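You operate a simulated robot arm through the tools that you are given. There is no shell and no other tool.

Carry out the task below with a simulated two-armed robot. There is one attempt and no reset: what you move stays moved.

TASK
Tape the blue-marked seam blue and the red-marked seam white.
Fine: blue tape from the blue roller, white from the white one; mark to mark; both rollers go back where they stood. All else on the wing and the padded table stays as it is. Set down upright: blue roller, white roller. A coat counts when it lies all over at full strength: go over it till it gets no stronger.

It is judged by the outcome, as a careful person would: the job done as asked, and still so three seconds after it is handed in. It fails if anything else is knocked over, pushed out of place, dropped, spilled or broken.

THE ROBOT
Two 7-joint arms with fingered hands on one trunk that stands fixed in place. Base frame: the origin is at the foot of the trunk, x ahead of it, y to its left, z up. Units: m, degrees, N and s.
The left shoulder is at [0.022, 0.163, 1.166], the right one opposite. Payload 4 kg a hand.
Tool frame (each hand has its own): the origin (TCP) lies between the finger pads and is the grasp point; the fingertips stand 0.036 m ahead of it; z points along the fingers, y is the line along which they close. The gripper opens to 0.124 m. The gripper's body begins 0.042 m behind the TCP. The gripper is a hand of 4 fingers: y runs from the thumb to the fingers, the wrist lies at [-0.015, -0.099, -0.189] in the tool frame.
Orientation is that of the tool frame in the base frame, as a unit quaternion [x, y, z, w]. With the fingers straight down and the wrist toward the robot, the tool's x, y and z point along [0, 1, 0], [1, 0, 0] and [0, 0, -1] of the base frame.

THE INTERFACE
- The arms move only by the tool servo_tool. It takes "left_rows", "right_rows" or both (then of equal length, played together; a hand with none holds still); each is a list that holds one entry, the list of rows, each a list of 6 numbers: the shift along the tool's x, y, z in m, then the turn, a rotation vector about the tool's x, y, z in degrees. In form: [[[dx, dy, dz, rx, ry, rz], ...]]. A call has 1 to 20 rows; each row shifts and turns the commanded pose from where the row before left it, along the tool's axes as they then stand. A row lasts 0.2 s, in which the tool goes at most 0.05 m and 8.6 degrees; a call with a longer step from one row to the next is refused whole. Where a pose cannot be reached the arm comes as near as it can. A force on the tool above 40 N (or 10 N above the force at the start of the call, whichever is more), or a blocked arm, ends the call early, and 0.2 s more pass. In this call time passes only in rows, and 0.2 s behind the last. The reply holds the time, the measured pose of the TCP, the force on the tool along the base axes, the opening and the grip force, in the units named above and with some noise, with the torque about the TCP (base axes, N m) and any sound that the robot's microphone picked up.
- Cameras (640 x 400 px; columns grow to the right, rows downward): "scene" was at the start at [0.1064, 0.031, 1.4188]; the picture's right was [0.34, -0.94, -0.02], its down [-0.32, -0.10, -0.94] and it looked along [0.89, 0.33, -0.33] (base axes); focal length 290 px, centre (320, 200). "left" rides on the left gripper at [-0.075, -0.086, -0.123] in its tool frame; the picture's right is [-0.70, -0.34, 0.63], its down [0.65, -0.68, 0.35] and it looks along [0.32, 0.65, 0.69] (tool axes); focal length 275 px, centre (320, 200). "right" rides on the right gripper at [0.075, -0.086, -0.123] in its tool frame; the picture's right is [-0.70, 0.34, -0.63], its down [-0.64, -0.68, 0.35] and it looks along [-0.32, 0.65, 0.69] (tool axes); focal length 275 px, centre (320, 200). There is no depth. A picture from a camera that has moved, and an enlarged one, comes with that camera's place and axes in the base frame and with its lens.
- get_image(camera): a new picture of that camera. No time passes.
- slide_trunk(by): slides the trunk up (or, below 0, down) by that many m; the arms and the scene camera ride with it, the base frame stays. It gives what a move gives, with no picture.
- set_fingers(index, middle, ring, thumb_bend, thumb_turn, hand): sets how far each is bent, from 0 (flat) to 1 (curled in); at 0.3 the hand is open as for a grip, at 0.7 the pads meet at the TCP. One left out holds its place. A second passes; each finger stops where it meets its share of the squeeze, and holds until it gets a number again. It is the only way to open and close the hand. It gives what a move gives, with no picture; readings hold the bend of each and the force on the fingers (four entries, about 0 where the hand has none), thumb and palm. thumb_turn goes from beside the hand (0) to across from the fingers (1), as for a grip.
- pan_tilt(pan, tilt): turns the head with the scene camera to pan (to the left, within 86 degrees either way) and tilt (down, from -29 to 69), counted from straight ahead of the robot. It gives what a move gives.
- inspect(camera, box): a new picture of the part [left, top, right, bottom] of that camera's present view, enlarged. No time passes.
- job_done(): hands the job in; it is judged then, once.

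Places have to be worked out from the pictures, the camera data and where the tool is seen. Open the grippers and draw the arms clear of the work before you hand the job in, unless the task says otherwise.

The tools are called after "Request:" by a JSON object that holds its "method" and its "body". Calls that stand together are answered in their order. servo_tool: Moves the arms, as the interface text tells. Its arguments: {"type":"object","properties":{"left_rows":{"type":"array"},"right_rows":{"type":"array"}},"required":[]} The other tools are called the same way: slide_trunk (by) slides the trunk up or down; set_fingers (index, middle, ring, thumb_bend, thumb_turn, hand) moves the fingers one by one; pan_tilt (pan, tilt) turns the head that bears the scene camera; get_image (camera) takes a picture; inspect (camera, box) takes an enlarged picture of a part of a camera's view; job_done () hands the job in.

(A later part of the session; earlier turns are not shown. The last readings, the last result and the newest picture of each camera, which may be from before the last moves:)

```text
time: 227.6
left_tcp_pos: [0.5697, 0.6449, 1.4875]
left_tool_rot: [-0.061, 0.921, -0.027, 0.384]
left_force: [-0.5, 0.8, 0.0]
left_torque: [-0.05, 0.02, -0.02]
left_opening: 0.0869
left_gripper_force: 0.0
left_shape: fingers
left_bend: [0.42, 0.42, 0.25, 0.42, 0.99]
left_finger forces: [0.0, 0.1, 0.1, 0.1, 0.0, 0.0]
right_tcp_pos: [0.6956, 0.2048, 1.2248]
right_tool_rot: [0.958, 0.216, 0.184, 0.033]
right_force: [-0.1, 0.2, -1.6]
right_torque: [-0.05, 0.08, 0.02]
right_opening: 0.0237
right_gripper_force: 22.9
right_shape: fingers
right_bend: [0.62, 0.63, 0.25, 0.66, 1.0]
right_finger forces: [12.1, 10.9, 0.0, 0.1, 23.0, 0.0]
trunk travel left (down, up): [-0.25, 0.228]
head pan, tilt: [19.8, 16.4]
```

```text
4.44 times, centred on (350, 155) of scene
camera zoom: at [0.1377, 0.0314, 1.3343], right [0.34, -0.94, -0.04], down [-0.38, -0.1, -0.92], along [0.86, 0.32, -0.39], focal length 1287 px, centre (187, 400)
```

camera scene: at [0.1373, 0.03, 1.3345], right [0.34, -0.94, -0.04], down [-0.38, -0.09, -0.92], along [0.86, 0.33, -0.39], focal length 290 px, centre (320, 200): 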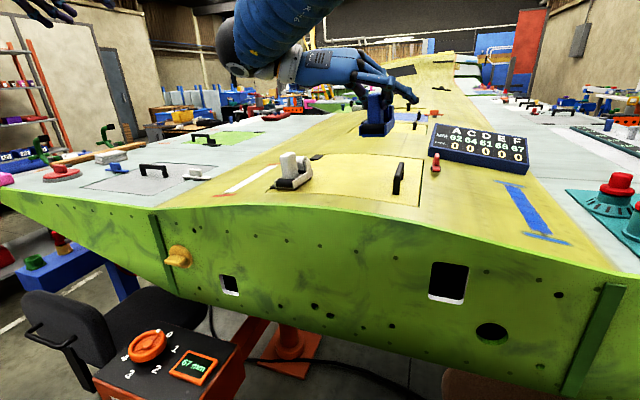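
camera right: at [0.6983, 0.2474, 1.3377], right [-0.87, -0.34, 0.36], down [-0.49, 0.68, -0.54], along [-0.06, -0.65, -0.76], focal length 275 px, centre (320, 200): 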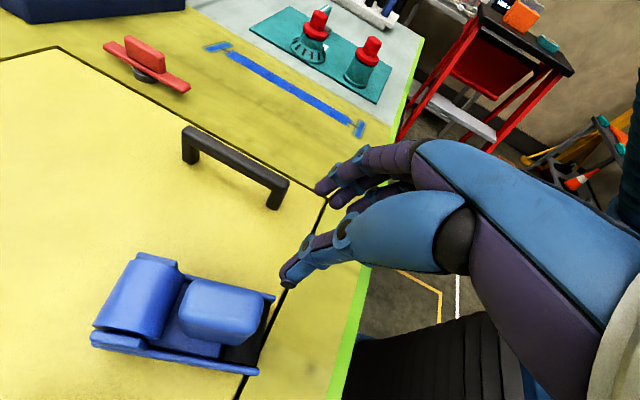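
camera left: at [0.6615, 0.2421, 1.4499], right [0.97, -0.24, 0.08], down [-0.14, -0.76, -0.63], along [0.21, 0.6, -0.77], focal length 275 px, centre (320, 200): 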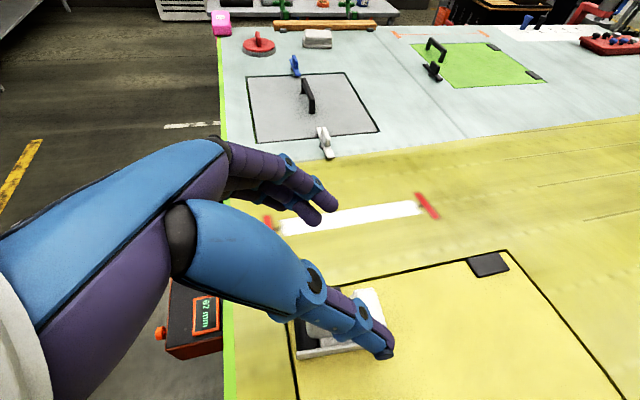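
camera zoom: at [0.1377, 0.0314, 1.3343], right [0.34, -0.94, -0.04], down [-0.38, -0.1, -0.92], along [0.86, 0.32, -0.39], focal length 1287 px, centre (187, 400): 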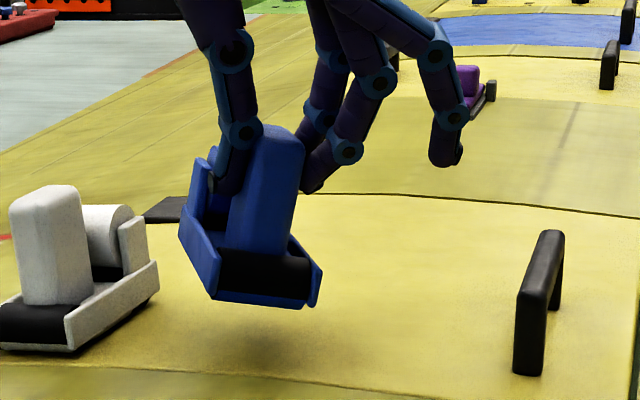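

Good: this near-vertical grip only twisted ~4° in yaw (roller now ≈ +28°), leaning ~15°. I turn the hand −31° about the vertical so that the roller comes to ≈ −3°.

Request:
{"method": "servo_tool", "body": {"right_rows": [[[0, 0, 0, -2.62, -1.11, 7.2], [0, 0, 0, -2.62, -1.11, 7.2], [0, 0, 0, -2.62, -1.11, 7.2], [0, 0, 0, -2.62, -1.11, 7.2], [0, 0, 0, 0, 0, 0]]]}}

Request:
{"method": "inspect", "body": {"camera": "right", "box": [150, 180, 430, 400]}}

Request:
{"method": "inspect", "body": {"camera": "scene", "box": [280, 90, 400, 200]}}

```text
time: 228.8
left_tcp_pos: [0.5688, 0.6443, 1.4881]
left_tool_rot: [-0.061, 0.921, -0.027, 0.384]
left_force: [1.2, -0.1, 0.6]
left_torque: [-0.02, 0.0, -0.03]
left_opening: 0.0866
left_gripper_force: 0.0
left_shape: fingers
left_bend: [0.42, 0.42, 0.25, 0.42, 0.99]
left_finger forces: [0.0, 0.1, 0.0, 0.1, 0.0, 0.0]
right_tcp_pos: [0.6989, 0.1988, 1.227]
right_tool_rot: [0.981, -0.051, 0.168, 0.078]
right_force: [0.3, -0.4, -1.6]
right_torque: [-0.02, 0.05, 0.03]
right_opening: 0.0234
right_gripper_force: 23.1
right_shape: fingers
right_bend: [0.62, 0.63, 0.25, 0.66, 1.0]
right_finger forces: [12.1, 10.8, 0.1, 0.0, 22.8, 0.0]
trunk travel left (down, up): [-0.25, 0.228]
head pan, tilt: [19.8, 16.4]
```

```text
1.82 times, centred on (290, 290) of right
camera zoom: at [0.7407, 0.2995, 1.3533], right [-0.9, -0.17, 0.4], down [-0.41, 0.66, -0.63], along [-0.16, -0.73, -0.66], focal length 500 px, centre (374, 36)
```

zoom: 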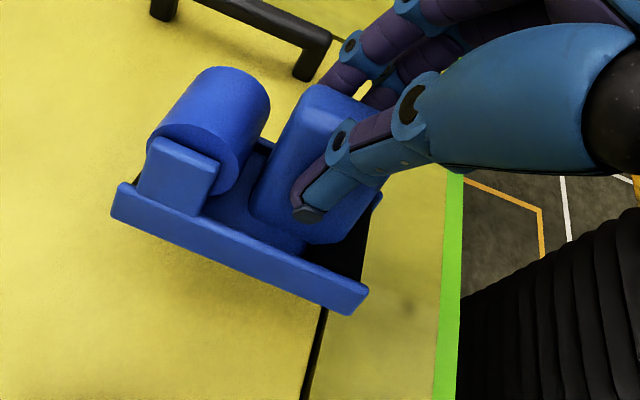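

```text
3.64 times, centred on (340, 145) of scene
camera zoom: at [0.1378, 0.0301, 1.3343], right [0.34, -0.94, -0.04], down [-0.38, -0.09, -0.92], along [0.86, 0.33, -0.39], focal length 1053 px, centre (247, 400)
```

zoom: 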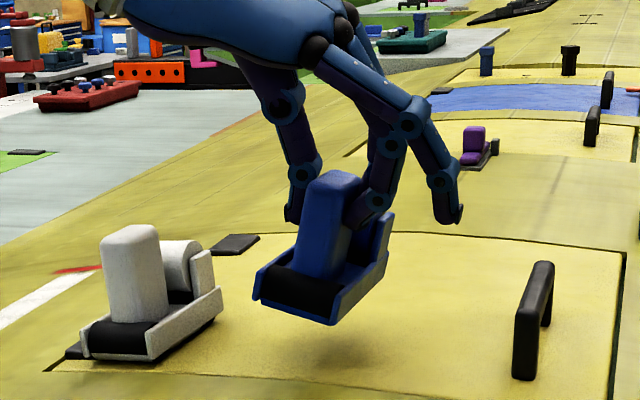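

Roller yaw now measures ≈ −3°, leaning right ~17°. I lower it until its right edge is just above the panel at the right position.

Request:
{"method": "servo_tool", "body": {"right_rows": [[[-0.0059, 0.0008, 0.0098, 0, 0, 0], [-0.0059, 0.0008, 0.0098, 0, 0, 0], [0, 0, 0, 0, 0, 0]]]}}

Request:
{"method": "inspect", "body": {"camera": "right", "box": [150, 180, 430, 400]}}

Request:
{"method": "inspect", "body": {"camera": "scene", "box": [300, 120, 400, 200]}}

```text
time: 229.6
left_tcp_pos: [0.568, 0.6461, 1.4896]
left_tool_rot: [-0.061, 0.921, -0.027, 0.384]
left_force: [-0.5, 0.0, 0.8]
left_torque: [0.01, 0.02, 0.0]
left_opening: 0.0871
left_gripper_force: 0.0
left_shape: fingers
left_bend: [0.42, 0.42, 0.25, 0.42, 0.99]
left_finger forces: [0.0, 0.1, 0.0, 0.0, 0.1, 0.0]
right_tcp_pos: [0.6899, 0.2004, 1.2038]
right_tool_rot: [0.981, -0.046, 0.169, 0.08]
right_force: [0.4, -0.9, -2.1]
right_torque: [0.01, 0.07, 0.0]
right_opening: 0.0239
right_gripper_force: 22.7
right_shape: fingers
right_bend: [0.62, 0.63, 0.25, 0.66, 1.0]
right_finger forces: [12.1, 10.8, 0.1, 0.0, 22.9, 0.0]
trunk travel left (down, up): [-0.25, 0.228]
head pan, tilt: [19.8, 16.4]
```

```text
1.82 times, centred on (290, 290) of right
camera zoom: at [0.7313, 0.3026, 1.3289], right [-0.9, -0.18, 0.4], down [-0.41, 0.65, -0.64], along [-0.15, -0.74, -0.66], focal length 500 px, centre (374, 36)
```

zoom: 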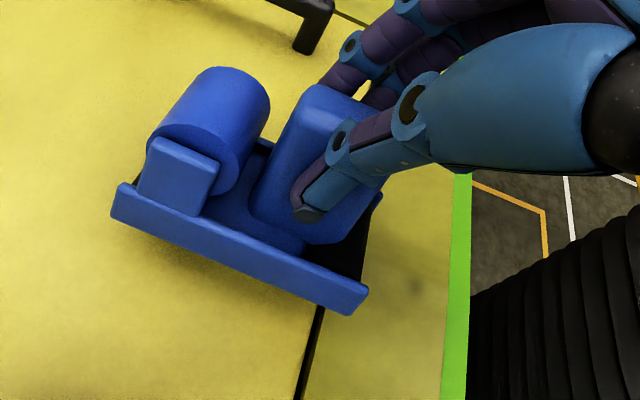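

```text
5.00 times, centred on (350, 160) of scene
camera zoom: at [0.137, 0.0316, 1.3345], right [0.34, -0.94, -0.04], down [-0.38, -0.1, -0.92], along [0.86, 0.32, -0.39], focal length 1448 px, centre (170, 400)
```

zoom: 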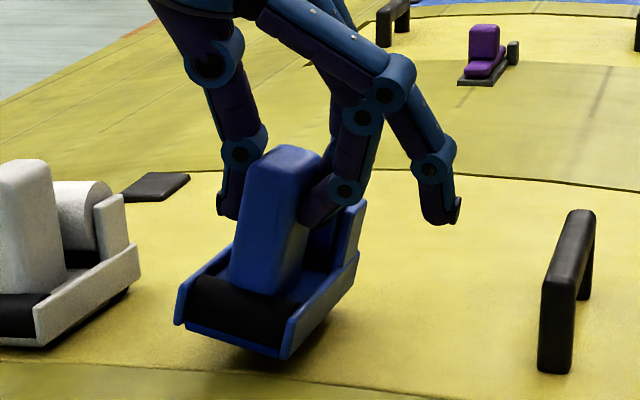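

Right edge is within a few mm of the panel. I trim the position (4 mm forward, 5 mm right) and touch down.

Request:
{"method": "servo_tool", "body": {"right_rows": [[[0.0032, 0.0045, 0.005, 0, 0, 0], [-0.0007, -0.0003, 0.0019, 0, 0, 0], [0, 0, 0, 0, 0, 0]]]}}

Request:
{"method": "inspect", "body": {"camera": "scene", "box": [300, 120, 400, 200]}}

```text
time: 230.4
left_tcp_pos: [0.5694, 0.6455, 1.4892]
left_tool_rot: [-0.061, 0.921, -0.027, 0.384]
left_force: [0.4, -0.6, 0.4]
left_torque: [0.0, 0.0, 0.02]
left_opening: 0.0868
left_gripper_force: 0.0
left_shape: fingers
left_bend: [0.42, 0.42, 0.25, 0.42, 0.99]
left_finger forces: [0.1, 0.0, 0.0, 0.0, 0.0, 0.0]
right_tcp_pos: [0.6951, 0.1943, 1.1972]
right_tool_rot: [0.981, -0.048, 0.169, 0.08]
right_force: [0.9, -0.5, -2.1]
right_torque: [0.01, 0.04, 0.0]
right_opening: 0.0238
right_gripper_force: 23.5
right_shape: fingers
right_bend: [0.62, 0.63, 0.25, 0.66, 1.0]
right_finger forces: [12.0, 10.8, 0.0, 0.0, 22.8, 0.0]
trunk travel left (down, up): [-0.25, 0.228]
head pan, tilt: [19.8, 16.4]
```

```text
5.00 times, centred on (350, 160) of scene
camera zoom: at [0.1374, 0.0311, 1.3344], right [0.34, -0.94, -0.04], down [-0.38, -0.1, -0.92], along [0.86, 0.33, -0.39], focal length 1448 px, centre (170, 400)
```

zoom: 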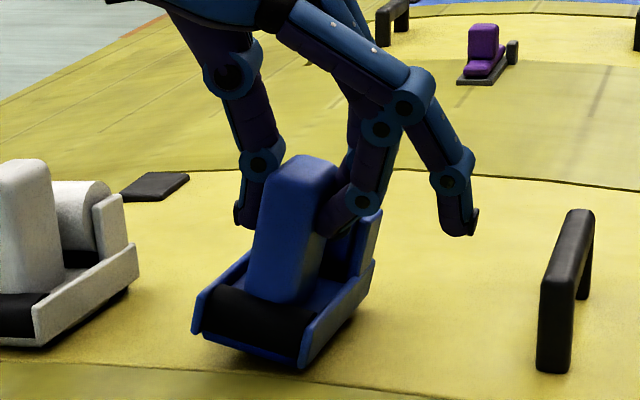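

Lower a bit more until contact is felt.

Request:
{"method": "servo_tool", "body": {"right_rows": [[[-0.0009, -0.0003, 0.0024, 0, 0, 0], [-0.0007, -0.0003, 0.0019, 0, 0, 0], [0, 0, 0, 0, 0, 0]]]}}

```text
time: 231.2
left_tcp_pos: [0.5683, 0.6462, 1.4893]
left_tool_rot: [-0.062, 0.92, -0.027, 0.385]
left_force: [0.4, 0.6, 0.8]
left_torque: [-0.01, 0.01, 0.0]
left_opening: 0.0867
left_gripper_force: 0.0
left_shape: fingers
left_bend: [0.42, 0.42, 0.25, 0.42, 0.99]
left_finger forces: [0.1, 0.1, 0.1, 0.0, 0.0, 0.1]
right_tcp_pos: [0.6934, 0.1933, 1.1962]
right_tool_rot: [0.981, -0.048, 0.17, 0.08]
right_force: [4.1, 3.4, 23.0]
right_torque: [-0.21, -0.23, 0.11]
right_opening: 0.0233
right_gripper_force: 25.6
right_shape: fingers
right_bend: [0.62, 0.63, 0.25, 0.66, 1.0]
right_finger forces: [11.1, 10.4, 0.0, 0.1, 29.5, 0.1]
trunk travel left (down, up): [-0.25, 0.228]
head pan, tilt: [19.8, 16.4]
```

Firm contact (23 N). I back off 2 mm and loosen the grip stepwise so that it can settle flat.

Request:
{"method": "servo_tool", "body": {"right_rows": [[[0.0006, 0.0002, -0.0016, 0, 0, 0], [0, 0, 0, 0, 0, 0]]]}}

Request:
{"method": "set_fingers", "body": {"hand": "right", "index": 0.645, "middle": 0.645, "thumb_bend": 0.67}}

Request:
{"method": "inspect", "body": {"camera": "scene", "box": [300, 120, 400, 200]}}

```text
time: 231.8
left_tcp_pos: [0.567, 0.6457, 1.4892]
left_tool_rot: [-0.062, 0.92, -0.028, 0.385]
left_force: [0.8, 0.0, 0.1]
left_torque: [0.03, -0.02, 0.02]
left_opening: 0.0867
left_gripper_force: 0.0
left_shape: fingers
left_bend: [0.42, 0.42, 0.25, 0.42, 0.99]
left_finger forces: [0.0, 0.1, 0.0, 0.0, 0.0, 0.1]
right_tcp_pos: [0.6939, 0.1944, 1.1969]
right_tool_rot: [0.981, -0.048, 0.169, 0.08]
right_force: [4.3, 3.1, 21.0]
right_torque: [-0.25, -0.27, 0.09]
right_opening: 0.0236
right_gripper_force: 25.6
right_shape: fingers
right_bend: [0.62, 0.63, 0.25, 0.66, 1.0]
right_finger forces: [11.1, 10.5, 0.0, 0.0, 28.8, 0.1]
trunk travel left (down, up): [-0.25, 0.228]
head pan, tilt: [19.8, 16.4]
```

```text
time: 232.8
left_tcp_pos: [0.569, 0.6447, 1.488]
left_tool_rot: [-0.061, 0.921, -0.027, 0.384]
left_force: [1.7, -0.9, -0.6]
left_torque: [0.01, 0.01, 0.01]
left_opening: 0.0867
left_gripper_force: 0.1
left_shape: fingers
left_bend: [0.42, 0.42, 0.25, 0.42, 0.99]
left_finger forces: [0.0, 0.0, 0.0, 0.0, 0.1, 0.0]
right_tcp_pos: [0.6939, 0.1933, 1.195]
right_tool_rot: [0.981, -0.047, 0.169, 0.081]
right_force: [0.1, 0.6, 2.8]
right_torque: [-0.08, 0.03, -0.03]
right_opening: 0.025
right_gripper_force: 7.4
right_shape: fingers
right_bend: [0.61, 0.62, 0.25, 0.66, 1.0]
right_finger forces: [3.9, 3.1, 0.0, 0.0, 8.0, 0.0]
trunk travel left (down, up): [-0.25, 0.228]
head pan, tilt: [19.8, 16.4]
```

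```text
5.00 times, centred on (350, 160) of scene
camera zoom: at [0.1369, 0.0312, 1.3344], right [0.34, -0.94, -0.04], down [-0.38, -0.1, -0.92], along [0.86, 0.32, -0.39], focal length 1448 px, centre (170, 400)
```

zoom: 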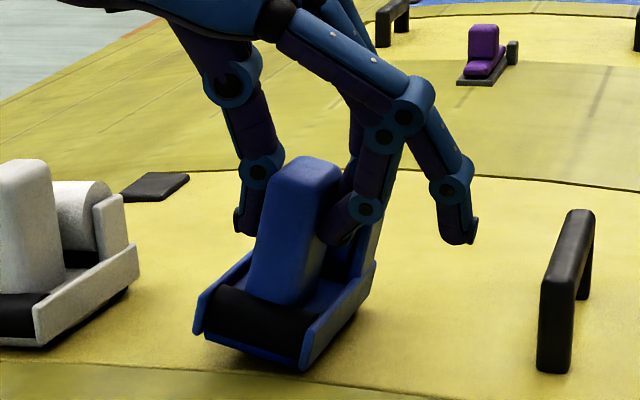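

Still tilted at a lighter grip. I ease the thumb further open in small steps so it tips back upright gently.

Request:
{"method": "set_fingers", "body": {"hand": "right", "index": 0.625, "middle": 0.625, "thumb_bend": 0.635}}

Request:
{"method": "inspect", "body": {"camera": "scene", "box": [300, 120, 400, 200]}}

Request:
{"method": "set_fingers", "body": {"hand": "right", "index": 0.61, "middle": 0.61, "thumb_bend": 0.59}}

Request:
{"method": "inspect", "body": {"camera": "scene", "box": [300, 120, 400, 200]}}

```text
time: 233.8
left_tcp_pos: [0.5682, 0.646, 1.489]
left_tool_rot: [-0.062, 0.921, -0.027, 0.384]
left_force: [-1.0, -0.5, 0.0]
left_torque: [-0.04, -0.01, -0.01]
left_opening: 0.0868
left_gripper_force: 0.1
left_shape: fingers
left_bend: [0.42, 0.42, 0.25, 0.42, 0.99]
left_finger forces: [0.0, 0.0, 0.1, 0.0, 0.1, 0.0]
right_tcp_pos: [0.6946, 0.1929, 1.1944]
right_tool_rot: [0.981, -0.047, 0.169, 0.081]
right_force: [-0.9, 0.5, -1.4]
right_torque: [-0.02, -0.02, -0.01]
right_opening: 0.0268
right_gripper_force: 2.1
right_shape: fingers
right_bend: [0.61, 0.62, 0.25, 0.63, 1.0]
right_finger forces: [0.9, 0.9, 0.0, 0.0, 1.9, 0.1]
trunk travel left (down, up): [-0.25, 0.228]
head pan, tilt: [19.8, 16.4]
```

```text
5.00 times, centred on (350, 160) of scene
camera zoom: at [0.1373, 0.0313, 1.3344], right [0.34, -0.94, -0.04], down [-0.38, -0.1, -0.92], along [0.86, 0.32, -0.39], focal length 1448 px, centre (170, 400)
```

zoom: 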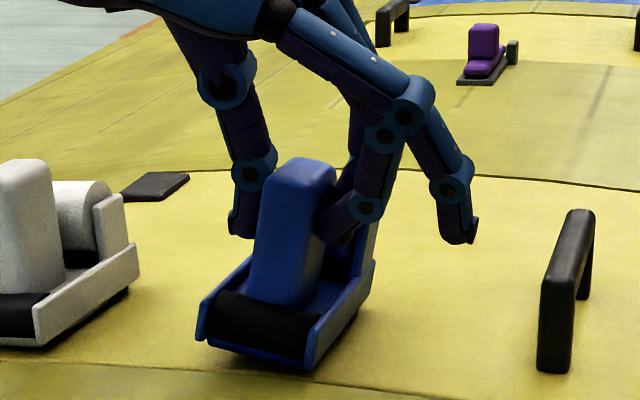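

```text
time: 234.8
left_tcp_pos: [0.568, 0.6463, 1.4891]
left_tool_rot: [-0.061, 0.921, -0.028, 0.384]
left_force: [0.4, 0.0, 0.5]
left_torque: [0.03, 0.01, -0.02]
left_opening: 0.0867
left_gripper_force: 0.1
left_shape: fingers
left_bend: [0.42, 0.42, 0.25, 0.42, 0.99]
left_finger forces: [0.1, 0.1, 0.1, 0.0, 0.0, 0.0]
right_tcp_pos: [0.6953, 0.1939, 1.1943]
right_tool_rot: [0.981, -0.048, 0.168, 0.081]
right_force: [-0.7, 0.0, 0.5]
right_torque: [0.03, -0.02, -0.03]
right_opening: 0.0318
right_gripper_force: 0.2
right_shape: fingers
right_bend: [0.61, 0.61, 0.25, 0.59, 1.0]
right_finger forces: [0.0, 0.0, 0.1, 0.1, 0.4, 0.0]
trunk travel left (down, up): [-0.25, 0.228]
head pan, tilt: [19.8, 16.4]
```

```text
5.00 times, centred on (350, 160) of scene
camera zoom: at [0.1372, 0.0313, 1.3344], right [0.34, -0.94, -0.04], down [-0.38, -0.1, -0.92], along [0.86, 0.32, -0.39], focal length 1448 px, centre (170, 400)
```

zoom: 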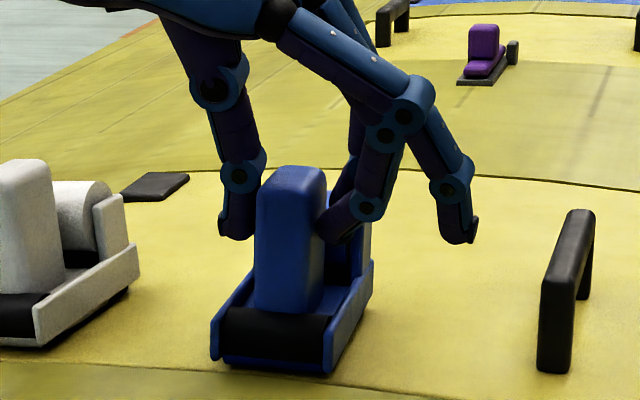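

It settled upright with the right orientation. I open fully clear of the handle and raise the hand.

Request:
{"method": "set_fingers", "body": {"hand": "right", "index": 0.48, "middle": 0.48, "thumb_bend": 0.46}}

Request:
{"method": "servo_tool", "body": {"right_rows": [[[0.0068, 0.0027, -0.0186, 0, 0, 0], [0.0068, 0.0027, -0.0186, 0, 0, 0], [0.0068, 0.0027, -0.0186, 0, 0, 0], [0.0068, 0.0027, -0.0186, 0, 0, 0], [0, 0, 0, 0, 0, 0]]]}}

Request:
{"method": "inspect", "body": {"camera": "scene", "box": [260, 120, 360, 200]}}

Request:
{"method": "get_image", "body": {"camera": "right"}}

```text
time: 235.8
left_tcp_pos: [0.5685, 0.6454, 1.4889]
left_tool_rot: [-0.061, 0.921, -0.027, 0.384]
left_force: [-0.4, -0.5, -0.1]
left_torque: [-0.04, 0.0, 0.01]
left_opening: 0.0867
left_gripper_force: 0.2
left_shape: fingers
left_bend: [0.42, 0.42, 0.25, 0.42, 0.99]
left_finger forces: [0.0, 0.0, 0.0, 0.1, 0.0, 0.0]
right_tcp_pos: [0.6952, 0.1938, 1.1957]
right_tool_rot: [0.981, -0.047, 0.169, 0.08]
right_force: [-0.1, -0.3, -0.4]
right_torque: [-0.02, 0.03, -0.03]
right_opening: 0.0707
right_gripper_force: 0.1
right_shape: fingers
right_bend: [0.48, 0.48, 0.25, 0.46, 1.0]
right_finger forces: [0.0, 0.0, 0.0, 0.0, 0.0, 0.1]
trunk travel left (down, up): [-0.25, 0.228]
head pan, tilt: [19.8, 16.4]
```

```text
time: 237.0
left_tcp_pos: [0.5692, 0.646, 1.4875]
left_tool_rot: [-0.061, 0.921, -0.027, 0.383]
left_force: [1.1, -0.7, -0.3]
left_torque: [0.0, 0.01, 0.0]
left_opening: 0.0869
left_gripper_force: 0.1
left_shape: fingers
left_bend: [0.42, 0.42, 0.25, 0.42, 0.99]
left_finger forces: [0.0, 0.1, 0.0, 0.1, 0.0, 0.0]
right_tcp_pos: [0.705, 0.1795, 1.2784]
right_tool_rot: [0.982, -0.057, 0.163, 0.073]
right_force: [-0.4, 0.2, -0.2]
right_torque: [-0.01, -0.01, -0.03]
right_opening: 0.0714
right_gripper_force: 0.0
right_shape: fingers
right_bend: [0.48, 0.48, 0.25, 0.46, 1.0]
right_finger forces: [0.0, 0.0, 0.0, 0.1, 0.0, 0.0]
trunk travel left (down, up): [-0.25, 0.228]
head pan, tilt: [19.8, 16.4]
```

```text
5.00 times, centred on (310, 160) of scene
camera zoom: at [0.1375, 0.0315, 1.3343], right [0.34, -0.94, -0.04], down [-0.38, -0.1, -0.92], along [0.86, 0.32, -0.39], focal length 1448 px, centre (370, 400)
```

zoom: 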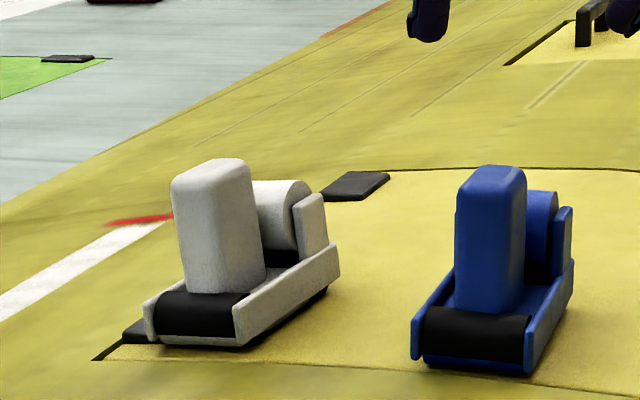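

```text
taken
camera right: at [0.7477, 0.2791, 1.4049], right [-0.9, -0.17, 0.41], down [-0.41, 0.67, -0.62], along [-0.17, -0.72, -0.67], focal length 275 px, centre (320, 200)
```

right: 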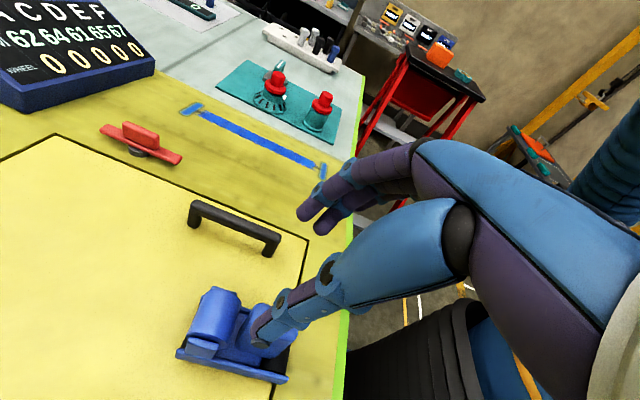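

Blue stands upright, yaw ≈ 0° (originally ≈ −3°), but it is ~19 mm too far right and ~7 mm too near. A gentle slide to +y also turns it slightly clockwise, which is just what's needed. I bring the hand around for a light grip.

Request:
{"method": "servo_tool", "body": {"right_rows": [[[0, 0, 0, 2.36, 6.53, -0.85], [0, 0, 0, 2.36, 6.53, -0.85], [0, 0, 0, 2.36, 6.53, -0.85], [0, 0, 0, 2.36, 6.53, -0.85], [-0.0249, -0.0041, 0.0054, 0, 0, 0], [-0.0249, -0.0041, 0.0054, 0, 0, 0], [0, 0, 0, 0, 0, 0]]]}}

Request:
{"method": "inspect", "body": {"camera": "right", "box": [190, 200, 410, 400]}}

Request:
{"method": "inspect", "body": {"camera": "scene", "box": [280, 90, 400, 200]}}

```text
time: 238.6
left_tcp_pos: [0.5689, 0.6461, 1.4874]
left_tool_rot: [-0.061, 0.921, -0.027, 0.384]
left_force: [0.8, 0.6, -0.9]
left_torque: [0.0, 0.02, -0.02]
left_opening: 0.0866
left_gripper_force: 0.1
left_shape: fingers
left_bend: [0.42, 0.42, 0.25, 0.42, 0.99]
left_finger forces: [0.0, 0.0, 0.1, 0.0, 0.0, 0.1]
right_tcp_pos: [0.6674, 0.2007, 1.2311]
right_tool_rot: [0.922, 0.015, 0.386, 0.013]
right_force: [0.1, 0.8, 0.2]
right_torque: [-0.02, 0.01, -0.03]
right_opening: 0.0711
right_gripper_force: 0.1
right_shape: fingers
right_bend: [0.48, 0.48, 0.25, 0.46, 1.0]
right_finger forces: [0.0, 0.1, 0.0, 0.1, 0.0, 0.0]
trunk travel left (down, up): [-0.25, 0.228]
head pan, tilt: [19.8, 16.4]
```

```text
2.00 times, centred on (300, 300) of right
camera zoom: at [0.6313, 0.2923, 1.3667], right [-0.93, -0.35, -0.04], down [-0.22, 0.65, -0.73], along [0.28, -0.67, -0.69], focal length 551 px, centre (360, 0)
```

zoom: 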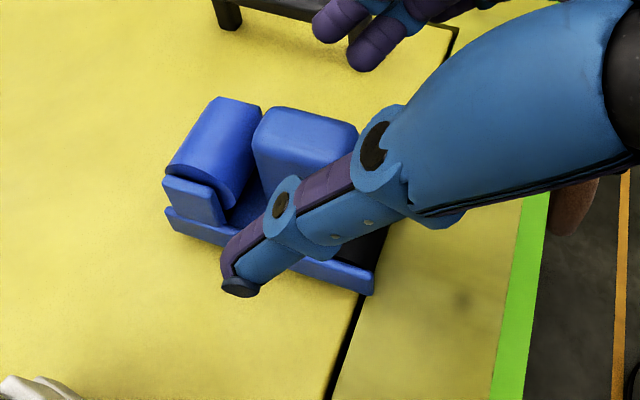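

```text
3.64 times, centred on (340, 145) of scene
camera zoom: at [0.1369, 0.0311, 1.3345], right [0.34, -0.94, -0.04], down [-0.38, -0.1, -0.92], along [0.86, 0.32, -0.39], focal length 1053 px, centre (247, 400)
```

zoom: 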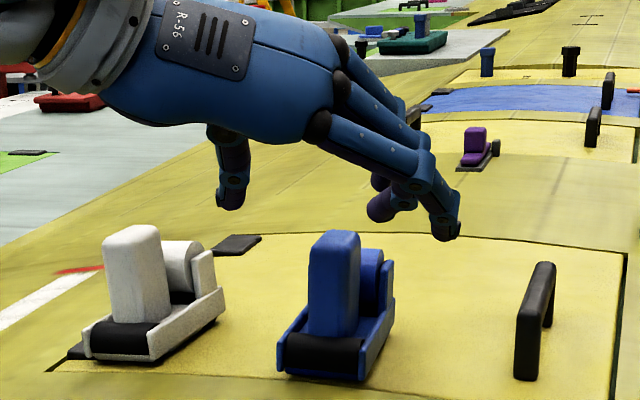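

By the hand camera the roller needs +12 mm in x, about +12 mm in y and −3° of yaw. I lower around the handle and take a light grip.

Request:
{"method": "servo_tool", "body": {"right_rows": [[[-0.0078, 0.0028, 0.0122, 0, 0, 0], [-0.0078, 0.0028, 0.0122, 0, 0, 0], [-0.0078, 0.0028, 0.0122, 0, 0, 0], [0, 0, 0, 0, 0, 0]]]}}

Request:
{"method": "set_fingers", "body": {"hand": "right", "index": 0.6, "middle": 0.6, "thumb_bend": 0.59}}

Request:
{"method": "inspect", "body": {"camera": "right", "box": [190, 200, 410, 400]}}

Request:
{"method": "inspect", "body": {"camera": "scene", "box": [300, 120, 400, 200]}}

```text
time: 239.6
left_tcp_pos: [0.5685, 0.6456, 1.4885]
left_tool_rot: [-0.061, 0.921, -0.026, 0.384]
left_force: [0.6, -0.6, -0.2]
left_torque: [-0.03, 0.01, -0.01]
left_opening: 0.0871
left_gripper_force: 0.1
left_shape: fingers
left_bend: [0.42, 0.42, 0.25, 0.42, 0.99]
left_finger forces: [0.1, 0.0, 0.1, 0.0, 0.0, 0.0]
right_tcp_pos: [0.6772, 0.1913, 1.1892]
right_tool_rot: [0.922, 0.015, 0.386, 0.013]
right_force: [0.4, 0.6, 0.7]
right_torque: [-0.01, 0.0, 0.04]
right_opening: 0.071
right_gripper_force: 0.1
right_shape: fingers
right_bend: [0.48, 0.48, 0.25, 0.46, 1.0]
right_finger forces: [0.0, 0.1, 0.1, 0.1, 0.0, 0.0]
trunk travel left (down, up): [-0.25, 0.228]
head pan, tilt: [19.8, 16.4]
```

```text
time: 240.6
left_tcp_pos: [0.5691, 0.6447, 1.4881]
left_tool_rot: [-0.061, 0.921, -0.027, 0.384]
left_force: [0.1, -0.4, 0.4]
left_torque: [0.02, -0.01, 0.01]
left_opening: 0.0869
left_gripper_force: 0.0
left_shape: fingers
left_bend: [0.42, 0.42, 0.25, 0.42, 0.99]
left_finger forces: [0.0, 0.0, 0.0, 0.0, 0.0, 0.0]
right_tcp_pos: [0.6778, 0.1909, 1.1893]
right_tool_rot: [0.922, 0.015, 0.387, 0.014]
right_force: [0.0, 0.7, 0.3]
right_torque: [0.01, -0.02, 0.04]
right_opening: 0.0331
right_gripper_force: 0.9
right_shape: fingers
right_bend: [0.6, 0.6, 0.25, 0.59, 1.0]
right_finger forces: [0.0, 0.0, 0.0, 0.0, 0.4, 0.0]
trunk travel left (down, up): [-0.25, 0.228]
head pan, tilt: [19.8, 16.4]
```

```text
2.00 times, centred on (300, 300) of right
camera zoom: at [0.6411, 0.2827, 1.3247], right [-0.93, -0.35, -0.04], down [-0.22, 0.65, -0.73], along [0.28, -0.67, -0.69], focal length 551 px, centre (360, 0)
```

zoom: 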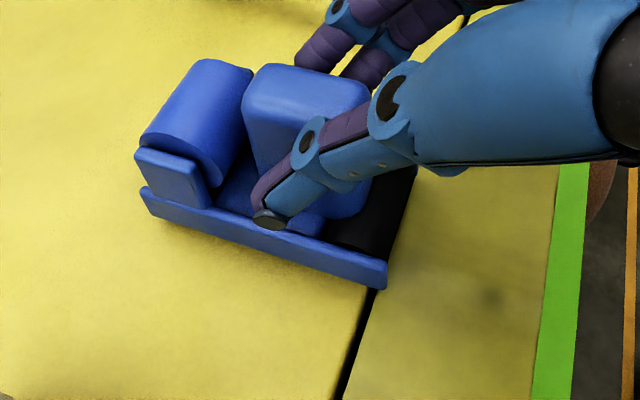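

```text
5.00 times, centred on (350, 160) of scene
camera zoom: at [0.1371, 0.0312, 1.3344], right [0.34, -0.94, -0.04], down [-0.38, -0.1, -0.92], along [0.86, 0.32, -0.39], focal length 1448 px, centre (170, 400)
```

zoom: 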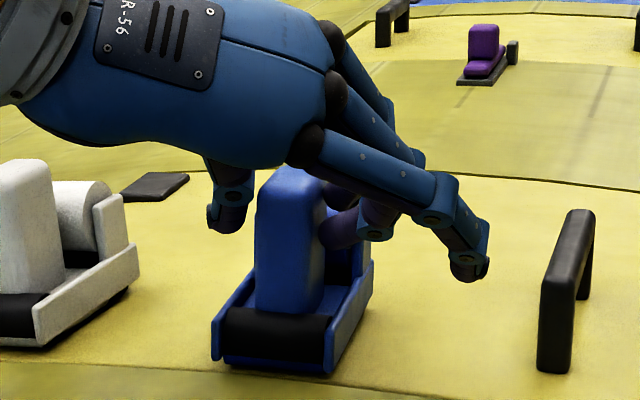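

Fingers are around the handle. I tighten to a light hold and move it +12 mm in x and y in small steps while yawing slightly clockwise.

Request:
{"method": "set_fingers", "body": {"hand": "right", "index": 0.615, "middle": 0.615, "thumb_bend": 0.61}}

Request:
{"method": "servo_tool", "body": {"right_rows": [[[0.0009, -0.0012, 0.0008, -0.36, -0.02, 0.35], [0.0009, -0.0012, 0.0008, -0.36, -0.02, 0.35], [0.0009, -0.0012, 0.0008, -0.36, -0.02, 0.35], [0.0009, -0.0012, 0.0008, -0.36, -0.02, 0.35], [0.0009, -0.0012, 0.0008, -0.36, -0.02, 0.35], [0.0009, -0.0012, 0.0008, -0.36, -0.02, 0.35], [0.0009, -0.0012, 0.0008, -0.36, -0.02, 0.35], [0.0009, -0.0012, 0.0008, -0.36, -0.02, 0.35], [0.0009, -0.0012, 0.0008, -0.36, -0.02, 0.35], [0.0009, -0.0012, 0.0008, -0.36, -0.02, 0.35], [0, 0, 0, 0, 0, 0]]]}}

Request:
{"method": "inspect", "body": {"camera": "right", "box": [190, 200, 410, 400]}}

Request:
{"method": "inspect", "body": {"camera": "scene", "box": [260, 120, 360, 200]}}

```text
time: 241.6
left_tcp_pos: [0.5686, 0.6455, 1.4875]
left_tool_rot: [-0.062, 0.921, -0.027, 0.384]
left_force: [0.4, 0.0, 0.2]
left_torque: [0.01, 0.01, -0.01]
left_opening: 0.0864
left_gripper_force: 0.1
left_shape: fingers
left_bend: [0.42, 0.42, 0.25, 0.42, 0.99]
left_finger forces: [0.0, 0.0, 0.0, 0.1, 0.1, 0.0]
right_tcp_pos: [0.6778, 0.1915, 1.19]
right_tool_rot: [0.922, 0.015, 0.386, 0.014]
right_force: [0.1, 0.1, 0.3]
right_torque: [-0.05, -0.02, -0.06]
right_opening: 0.0318
right_gripper_force: 1.2
right_shape: fingers
right_bend: [0.6, 0.6, 0.25, 0.61, 1.0]
right_finger forces: [1.0, 0.6, 0.0, 0.1, 1.6, 0.0]
trunk travel left (down, up): [-0.25, 0.228]
head pan, tilt: [19.8, 16.4]
```

```text
time: 244.0
left_tcp_pos: [0.5678, 0.6458, 1.4876]
left_tool_rot: [-0.061, 0.921, -0.027, 0.384]
left_force: [0.5, -0.5, 0.0]
left_torque: [-0.01, 0.0, -0.02]
left_opening: 0.0868
left_gripper_force: 0.1
left_shape: fingers
left_bend: [0.42, 0.42, 0.25, 0.42, 0.99]
left_finger forces: [0.0, 0.0, 0.1, 0.0, 0.0, 0.1]
right_tcp_pos: [0.6896, 0.2033, 1.1899]
right_tool_rot: [0.922, -0.026, 0.384, 0.03]
right_force: [-0.4, 0.2, 0.0]
right_torque: [-0.03, 0.02, 0.04]
right_opening: 0.0311
right_gripper_force: 1.6
right_shape: fingers
right_bend: [0.6, 0.6, 0.25, 0.61, 1.0]
right_finger forces: [0.7, 0.8, 0.0, 0.0, 1.5, 0.0]
trunk travel left (down, up): [-0.25, 0.228]
head pan, tilt: [19.8, 16.4]
```

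```text
2.00 times, centred on (300, 300) of right
camera zoom: at [0.6611, 0.2973, 1.3251], right [-0.96, -0.27, -0.04], down [-0.16, 0.67, -0.73], along [0.22, -0.69, -0.69], focal length 551 px, centre (360, 0)
```

zoom: 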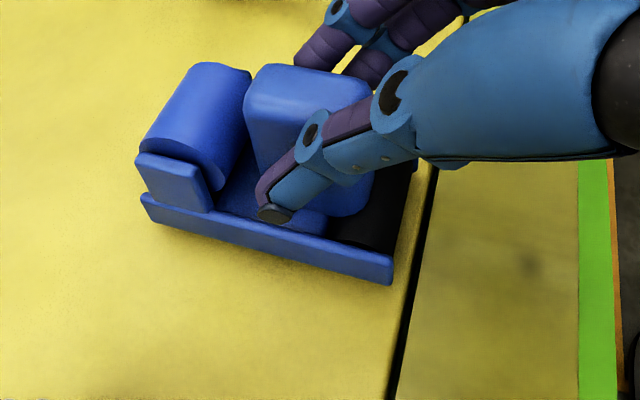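

```text
5.00 times, centred on (310, 160) of scene
camera zoom: at [0.1371, 0.0312, 1.3345], right [0.34, -0.94, -0.04], down [-0.38, -0.1, -0.92], along [0.86, 0.32, -0.39], focal length 1448 px, centre (370, 400)
```

zoom: 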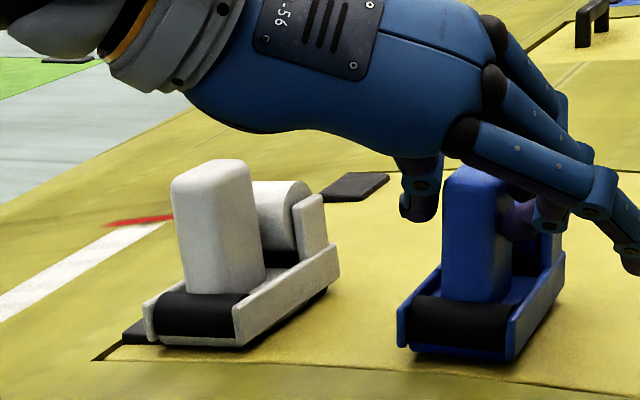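

Yaw ≈ 0°; compared with the same scene view before pick-up, the blue roller is still ~8 mm too far right and ~5 mm too far forward. I nudge it by that amount.

Request:
{"method": "servo_tool", "body": {"right_rows": [[[-0.0006, -0.0013, -0.0007, -0.25, -0.01, 0.25], [-0.0006, -0.0013, -0.0007, -0.25, -0.01, 0.25], [-0.0006, -0.0013, -0.0007, -0.25, -0.01, 0.25], [-0.0006, -0.0013, -0.0007, -0.25, -0.01, 0.25], [-0.0006, -0.0013, -0.0007, -0.25, -0.01, 0.25], [-0.0006, -0.0013, -0.0007, -0.25, -0.01, 0.25], [-0.0006, -0.0013, -0.0007, 0, 0, 0], [0, 0, 0, 0, 0, 0]]]}}

Request:
{"method": "inspect", "body": {"camera": "scene", "box": [260, 120, 360, 200]}}

Request:
{"method": "inspect", "body": {"camera": "right", "box": [190, 200, 410, 400]}}

```text
time: 245.8
left_tcp_pos: [0.5691, 0.6457, 1.4885]
left_tool_rot: [-0.061, 0.921, -0.028, 0.383]
left_force: [-0.6, 0.1, -0.2]
left_torque: [-0.03, 0.03, 0.0]
left_opening: 0.0867
left_gripper_force: 0.0
left_shape: fingers
left_bend: [0.42, 0.42, 0.25, 0.42, 0.99]
left_finger forces: [0.0, 0.0, 0.0, 0.0, 0.0, 0.0]
right_tcp_pos: [0.6848, 0.2126, 1.1896]
right_tool_rot: [0.921, -0.042, 0.385, 0.037]
right_force: [0.8, -0.5, 0.8]
right_torque: [-0.07, -0.03, -0.04]
right_opening: 0.031
right_gripper_force: 1.8
right_shape: fingers
right_bend: [0.6, 0.6, 0.25, 0.61, 1.0]
right_finger forces: [0.6, 1.4, 0.0, 0.0, 1.4, 0.0]
trunk travel left (down, up): [-0.25, 0.228]
head pan, tilt: [19.8, 16.4]
```

```text
5.00 times, centred on (310, 160) of scene
camera zoom: at [0.1372, 0.0312, 1.3344], right [0.34, -0.94, -0.04], down [-0.38, -0.1, -0.92], along [0.86, 0.32, -0.39], focal length 1448 px, centre (370, 400)
```

zoom: 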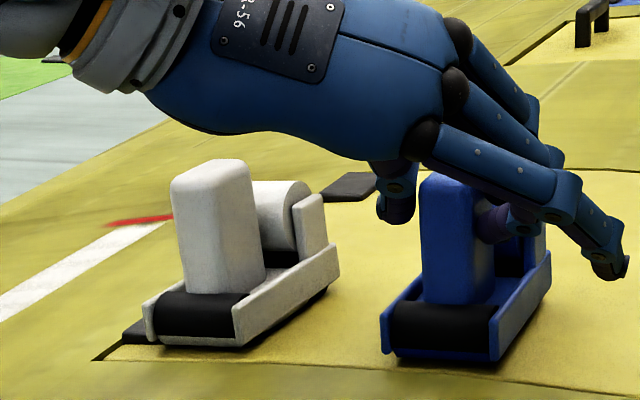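

```text
2.00 times, centred on (300, 300) of right
camera zoom: at [0.6592, 0.3078, 1.3249], right [-0.97, -0.24, -0.04], down [-0.13, 0.67, -0.73], along [0.2, -0.7, -0.69], focal length 551 px, centre (360, 0)
```

zoom: 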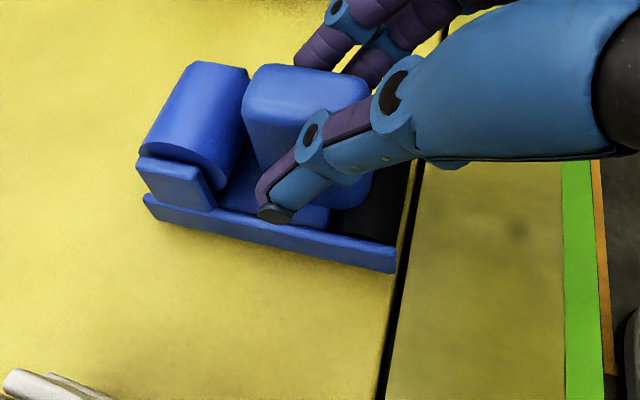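

Now the blue roller's corners coincide with the original picture (within 1–2 mm, ~2° in yaw). I open the hand and lift straight up.

Request:
{"method": "set_fingers", "body": {"hand": "right", "index": 0.45, "middle": 0.45, "thumb_bend": 0.45}}

Request:
{"method": "servo_tool", "body": {"right_rows": [[[0.0142, 0.0007, -0.014, 0, 0, 0], [0.0142, 0.0007, -0.014, 0, 0, 0], [0.0142, 0.0007, -0.014, 0, 0, 0], [0.0142, 0.0007, -0.014, 0, 0, 0], [0.0142, 0.0007, -0.014, 0, 0, 0], [0.0142, 0.0007, -0.014, 0, 0, 0]]]}}

Request:
{"method": "inspect", "body": {"camera": "scene", "box": [260, 120, 360, 200]}}

```text
time: 246.8
left_tcp_pos: [0.5681, 0.6465, 1.489]
left_tool_rot: [-0.062, 0.921, -0.028, 0.384]
left_force: [-0.3, 0.7, 0.1]
left_torque: [0.01, -0.04, 0.0]
left_opening: 0.0866
left_gripper_force: 0.0
left_shape: fingers
left_bend: [0.42, 0.42, 0.25, 0.42, 0.99]
left_finger forces: [0.0, 0.0, 0.0, 0.0, 0.0, 0.0]
right_tcp_pos: [0.6848, 0.212, 1.1901]
right_tool_rot: [0.921, -0.043, 0.385, 0.037]
right_force: [-0.4, 0.4, 0.0]
right_torque: [0.01, -0.01, -0.01]
right_opening: 0.0775
right_gripper_force: 0.1
right_shape: fingers
right_bend: [0.45, 0.45, 0.25, 0.45, 0.99]
right_finger forces: [0.1, 0.1, 0.0, 0.1, 0.0, 0.0]
trunk travel left (down, up): [-0.25, 0.228]
head pan, tilt: [19.8, 16.4]
```

```text
time: 248.2
left_tcp_pos: [0.5683, 0.6454, 1.4884]
left_tool_rot: [-0.062, 0.92, -0.028, 0.385]
left_force: [0.3, 0.0, -0.8]
left_torque: [-0.02, 0.02, 0.0]
left_opening: 0.0866
left_gripper_force: 0.0
left_shape: fingers
left_bend: [0.42, 0.42, 0.25, 0.42, 0.99]
left_finger forces: [0.0, 0.0, 0.0, 0.1, 0.1, 0.1]
right_tcp_pos: [0.6839, 0.2137, 1.31]
right_tool_rot: [0.921, -0.043, 0.386, 0.038]
right_force: [0.3, -1.3, 0.1]
right_torque: [0.01, -0.04, -0.05]
right_opening: 0.0772
right_gripper_force: 0.0
right_shape: fingers
right_bend: [0.45, 0.45, 0.25, 0.45, 0.99]
right_finger forces: [0.0, 0.1, 0.1, 0.0, 0.2, 0.0]
trunk travel left (down, up): [-0.25, 0.228]
head pan, tilt: [19.8, 16.4]
```

```text
5.00 times, centred on (310, 160) of scene
camera zoom: at [0.1365, 0.0312, 1.3346], right [0.34, -0.94, -0.04], down [-0.38, -0.1, -0.92], along [0.86, 0.33, -0.39], focal length 1448 px, centre (370, 400)
```

zoom: 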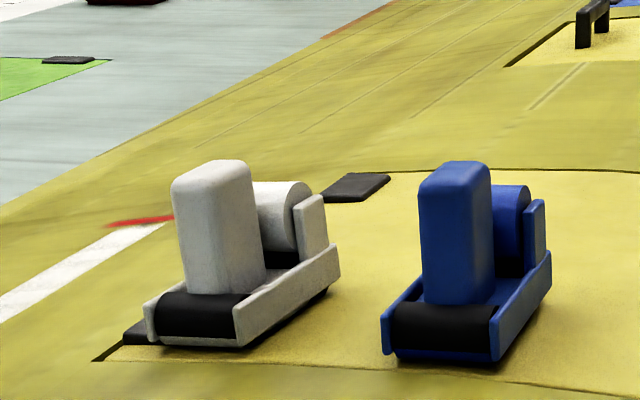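

Both rollers stand as in the original picture. I open the hands to neutral and draw the right arm up and away to its own side.

Request:
{"method": "servo_tool", "body": {"right_rows": [[[0.0284, 0.0015, -0.028, 0, 0, 0], [0.0284, 0.0015, -0.028, 0, 0, 0], [0.0059, 0.0398, 0.0006, 0, 0, 0], [0.0059, 0.0398, 0.0006, 0, 0, 0], [0.0059, 0.0398, 0.0006, 0, 0, 0], [0.0059, 0.0398, 0.0006, 0, 0, 0], [0.0059, 0.0398, 0.0006, 0, 0, 0], [0.0059, 0.0398, 0.0006, 0, 0, 0], [0.0059, 0.0398, 0.0006, 0, 0, 0], [0.0059, 0.0398, 0.0006, 0, 0, 0], [0.0059, 0.0398, 0.0006, 0, 0, 0]]]}}

Request:
{"method": "set_fingers", "body": {"hand": "right", "index": 0.3, "middle": 0.3, "ring": 0.3, "thumb_bend": 0.3}}

Request:
{"method": "set_fingers", "body": {"hand": "left", "index": 0.3, "middle": 0.3, "ring": 0.3, "thumb_bend": 0.3}}

Request:
{"method": "slide_trunk", "body": {"by": 0.075}}

Request:
{"method": "get_image", "body": {"camera": "scene"}}

Request:
{"method": "inspect", "body": {"camera": "scene", "box": [270, 190, 370, 252]}}

Request:
{"method": "inspect", "body": {"camera": "scene", "box": [200, 130, 440, 280]}}

Request:
{"method": "inspect", "body": {"camera": "scene", "box": [400, 160, 640, 310]}}

```text
time: 250.6
left_tcp_pos: [0.5685, 0.6438, 1.4904]
left_tool_rot: [-0.061, 0.92, -0.027, 0.385]
left_force: [0.1, -0.3, -0.5]
left_torque: [-0.02, 0.02, -0.01]
left_opening: 0.0871
left_gripper_force: 0.0
left_shape: fingers
left_bend: [0.42, 0.42, 0.25, 0.42, 0.99]
left_finger forces: [0.0, 0.1, 0.0, 0.0, 0.0, 0.0]
right_tcp_pos: [0.6859, -0.1491, 1.4368]
right_tool_rot: [0.921, -0.041, 0.385, 0.037]
right_force: [-0.2, 0.1, 0.0]
right_torque: [0.04, 0.03, -0.04]
right_opening: 0.0774
right_gripper_force: 0.1
right_shape: fingers
right_bend: [0.45, 0.45, 0.25, 0.45, 0.99]
right_finger forces: [0.1, 0.0, 0.0, 0.0, 0.1, 0.0]
trunk travel left (down, up): [-0.25, 0.228]
head pan, tilt: [19.8, 16.4]
```

```text
time: 251.6
left_tcp_pos: [0.568, 0.646, 1.4895]
left_tool_rot: [-0.061, 0.921, -0.027, 0.384]
left_force: [-0.5, 0.5, 0.1]
left_torque: [0.0, 0.01, -0.03]
left_opening: 0.0866
left_gripper_force: 0.1
left_shape: fingers
left_bend: [0.42, 0.42, 0.25, 0.42, 0.99]
left_finger forces: [0.1, 0.1, 0.0, 0.1, 0.0, 0.0]
right_tcp_pos: [0.6866, -0.1476, 1.4362]
right_tool_rot: [0.921, -0.043, 0.386, 0.038]
right_force: [0.4, -0.7, 0.4]
right_torque: [0.0, -0.02, 0.03]
right_opening: 0.123
right_gripper_force: 0.0
right_shape: fingers
right_bend: [0.3, 0.3, 0.3, 0.3, 0.98]
right_finger forces: [0.0, 0.0, 0.1, 0.0, 0.0, 0.0]
trunk travel left (down, up): [-0.25, 0.228]
head pan, tilt: [19.8, 16.4]
```

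```text
time: 252.6
left_tcp_pos: [0.5676, 0.6463, 1.4883]
left_tool_rot: [-0.062, 0.921, -0.028, 0.384]
left_force: [-0.7, 0.0, 0.1]
left_torque: [0.01, 0.01, -0.01]
left_opening: 0.123
left_gripper_force: 0.1
left_shape: fingers
left_bend: [0.3, 0.3, 0.3, 0.3, 0.98]
left_finger forces: [0.0, 0.0, 0.0, 0.1, 0.0, 0.0]
right_tcp_pos: [0.6858, -0.1458, 1.4363]
right_tool_rot: [0.921, -0.042, 0.385, 0.038]
right_force: [0.8, -1.4, -0.1]
right_torque: [0.04, 0.0, -0.03]
right_opening: 0.1233
right_gripper_force: 0.0
right_shape: fingers
right_bend: [0.3, 0.3, 0.3, 0.3, 0.98]
right_finger forces: [0.1, 0.0, 0.1, 0.0, 0.0, 0.1]
trunk travel left (down, up): [-0.25, 0.228]
head pan, tilt: [19.8, 16.4]
```

```text
time: 253.7
left_tcp_pos: [0.5694, 0.645, 1.5629]
left_tool_rot: [-0.061, 0.921, -0.027, 0.384]
left_force: [-0.1, -0.4, -0.1]
left_torque: [-0.03, -0.01, 0.03]
left_opening: 0.1232
left_gripper_force: 0.0
left_shape: fingers
left_bend: [0.3, 0.3, 0.3, 0.3, 0.98]
left_finger forces: [0.1, 0.1, 0.0, 0.0, 0.0, 0.0]
right_tcp_pos: [0.6864, -0.1457, 1.5114]
right_tool_rot: [0.922, -0.043, 0.384, 0.038]
right_force: [0.4, 0.2, -1.2]
right_torque: [-0.04, 0.03, -0.01]
right_opening: 0.123
right_gripper_force: 0.0
right_shape: fingers
right_bend: [0.3, 0.3, 0.3, 0.3, 0.98]
right_finger forces: [0.0, 0.0, 0.0, 0.0, 0.0, 0.0]
trunk travel left (down, up): [-0.325, 0.153]
head pan, tilt: [19.8, 16.4]
```

```text
taken
camera scene: at [0.1065, 0.0311, 1.4187], right [0.34, -0.94, -0.02], down [-0.32, -0.1, -0.94], along [0.88, 0.33, -0.33], focal length 290 px, centre (320, 200)
```

scene: 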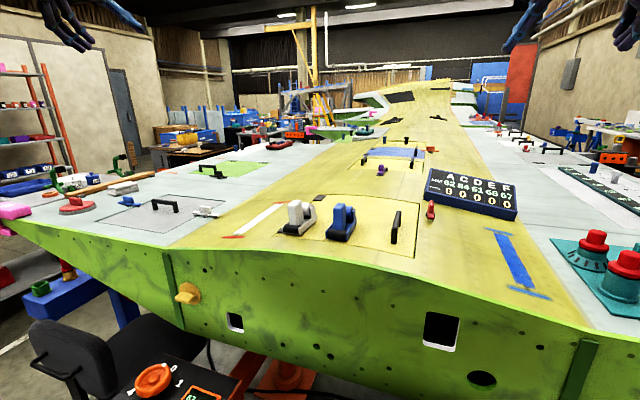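

```text
6.40 times, centred on (320, 221) of scene
camera zoom: at [0.1065, 0.0311, 1.4187], right [0.34, -0.94, -0.02], down [-0.32, -0.1, -0.94], along [0.88, 0.33, -0.33], focal length 1854 px, centre (320, 66)
```

zoom: 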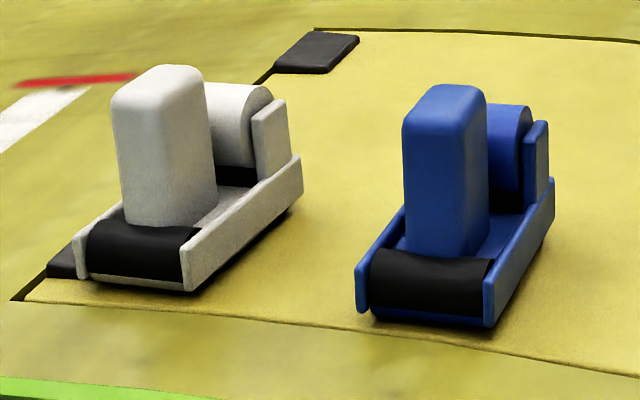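

```text
2.67 times, centred on (320, 205) of scene
camera zoom: at [0.1065, 0.0311, 1.4187], right [0.34, -0.94, -0.02], down [-0.32, -0.1, -0.94], along [0.88, 0.33, -0.33], focal length 772 px, centre (320, 187)
```

zoom: 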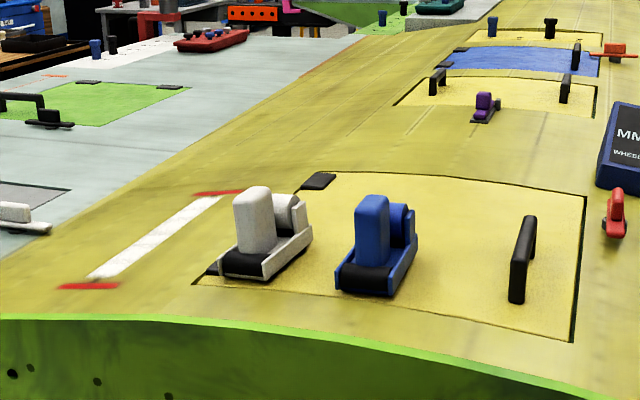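

```text
2.67 times, centred on (520, 235) of scene
camera zoom: at [0.1065, 0.0311, 1.4187], right [0.34, -0.94, -0.02], down [-0.32, -0.1, -0.94], along [0.88, 0.33, -0.33], focal length 772 px, centre (-213, 107)
```

zoom: 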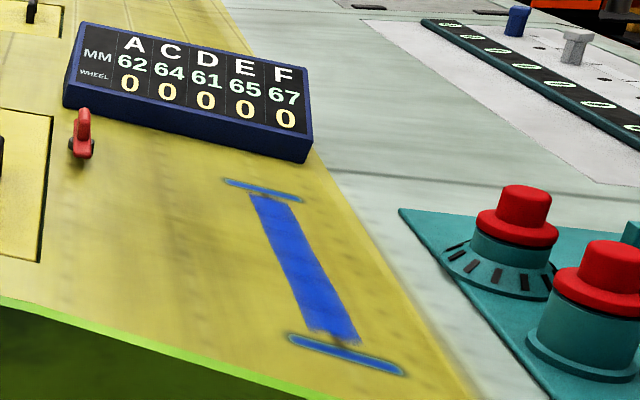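

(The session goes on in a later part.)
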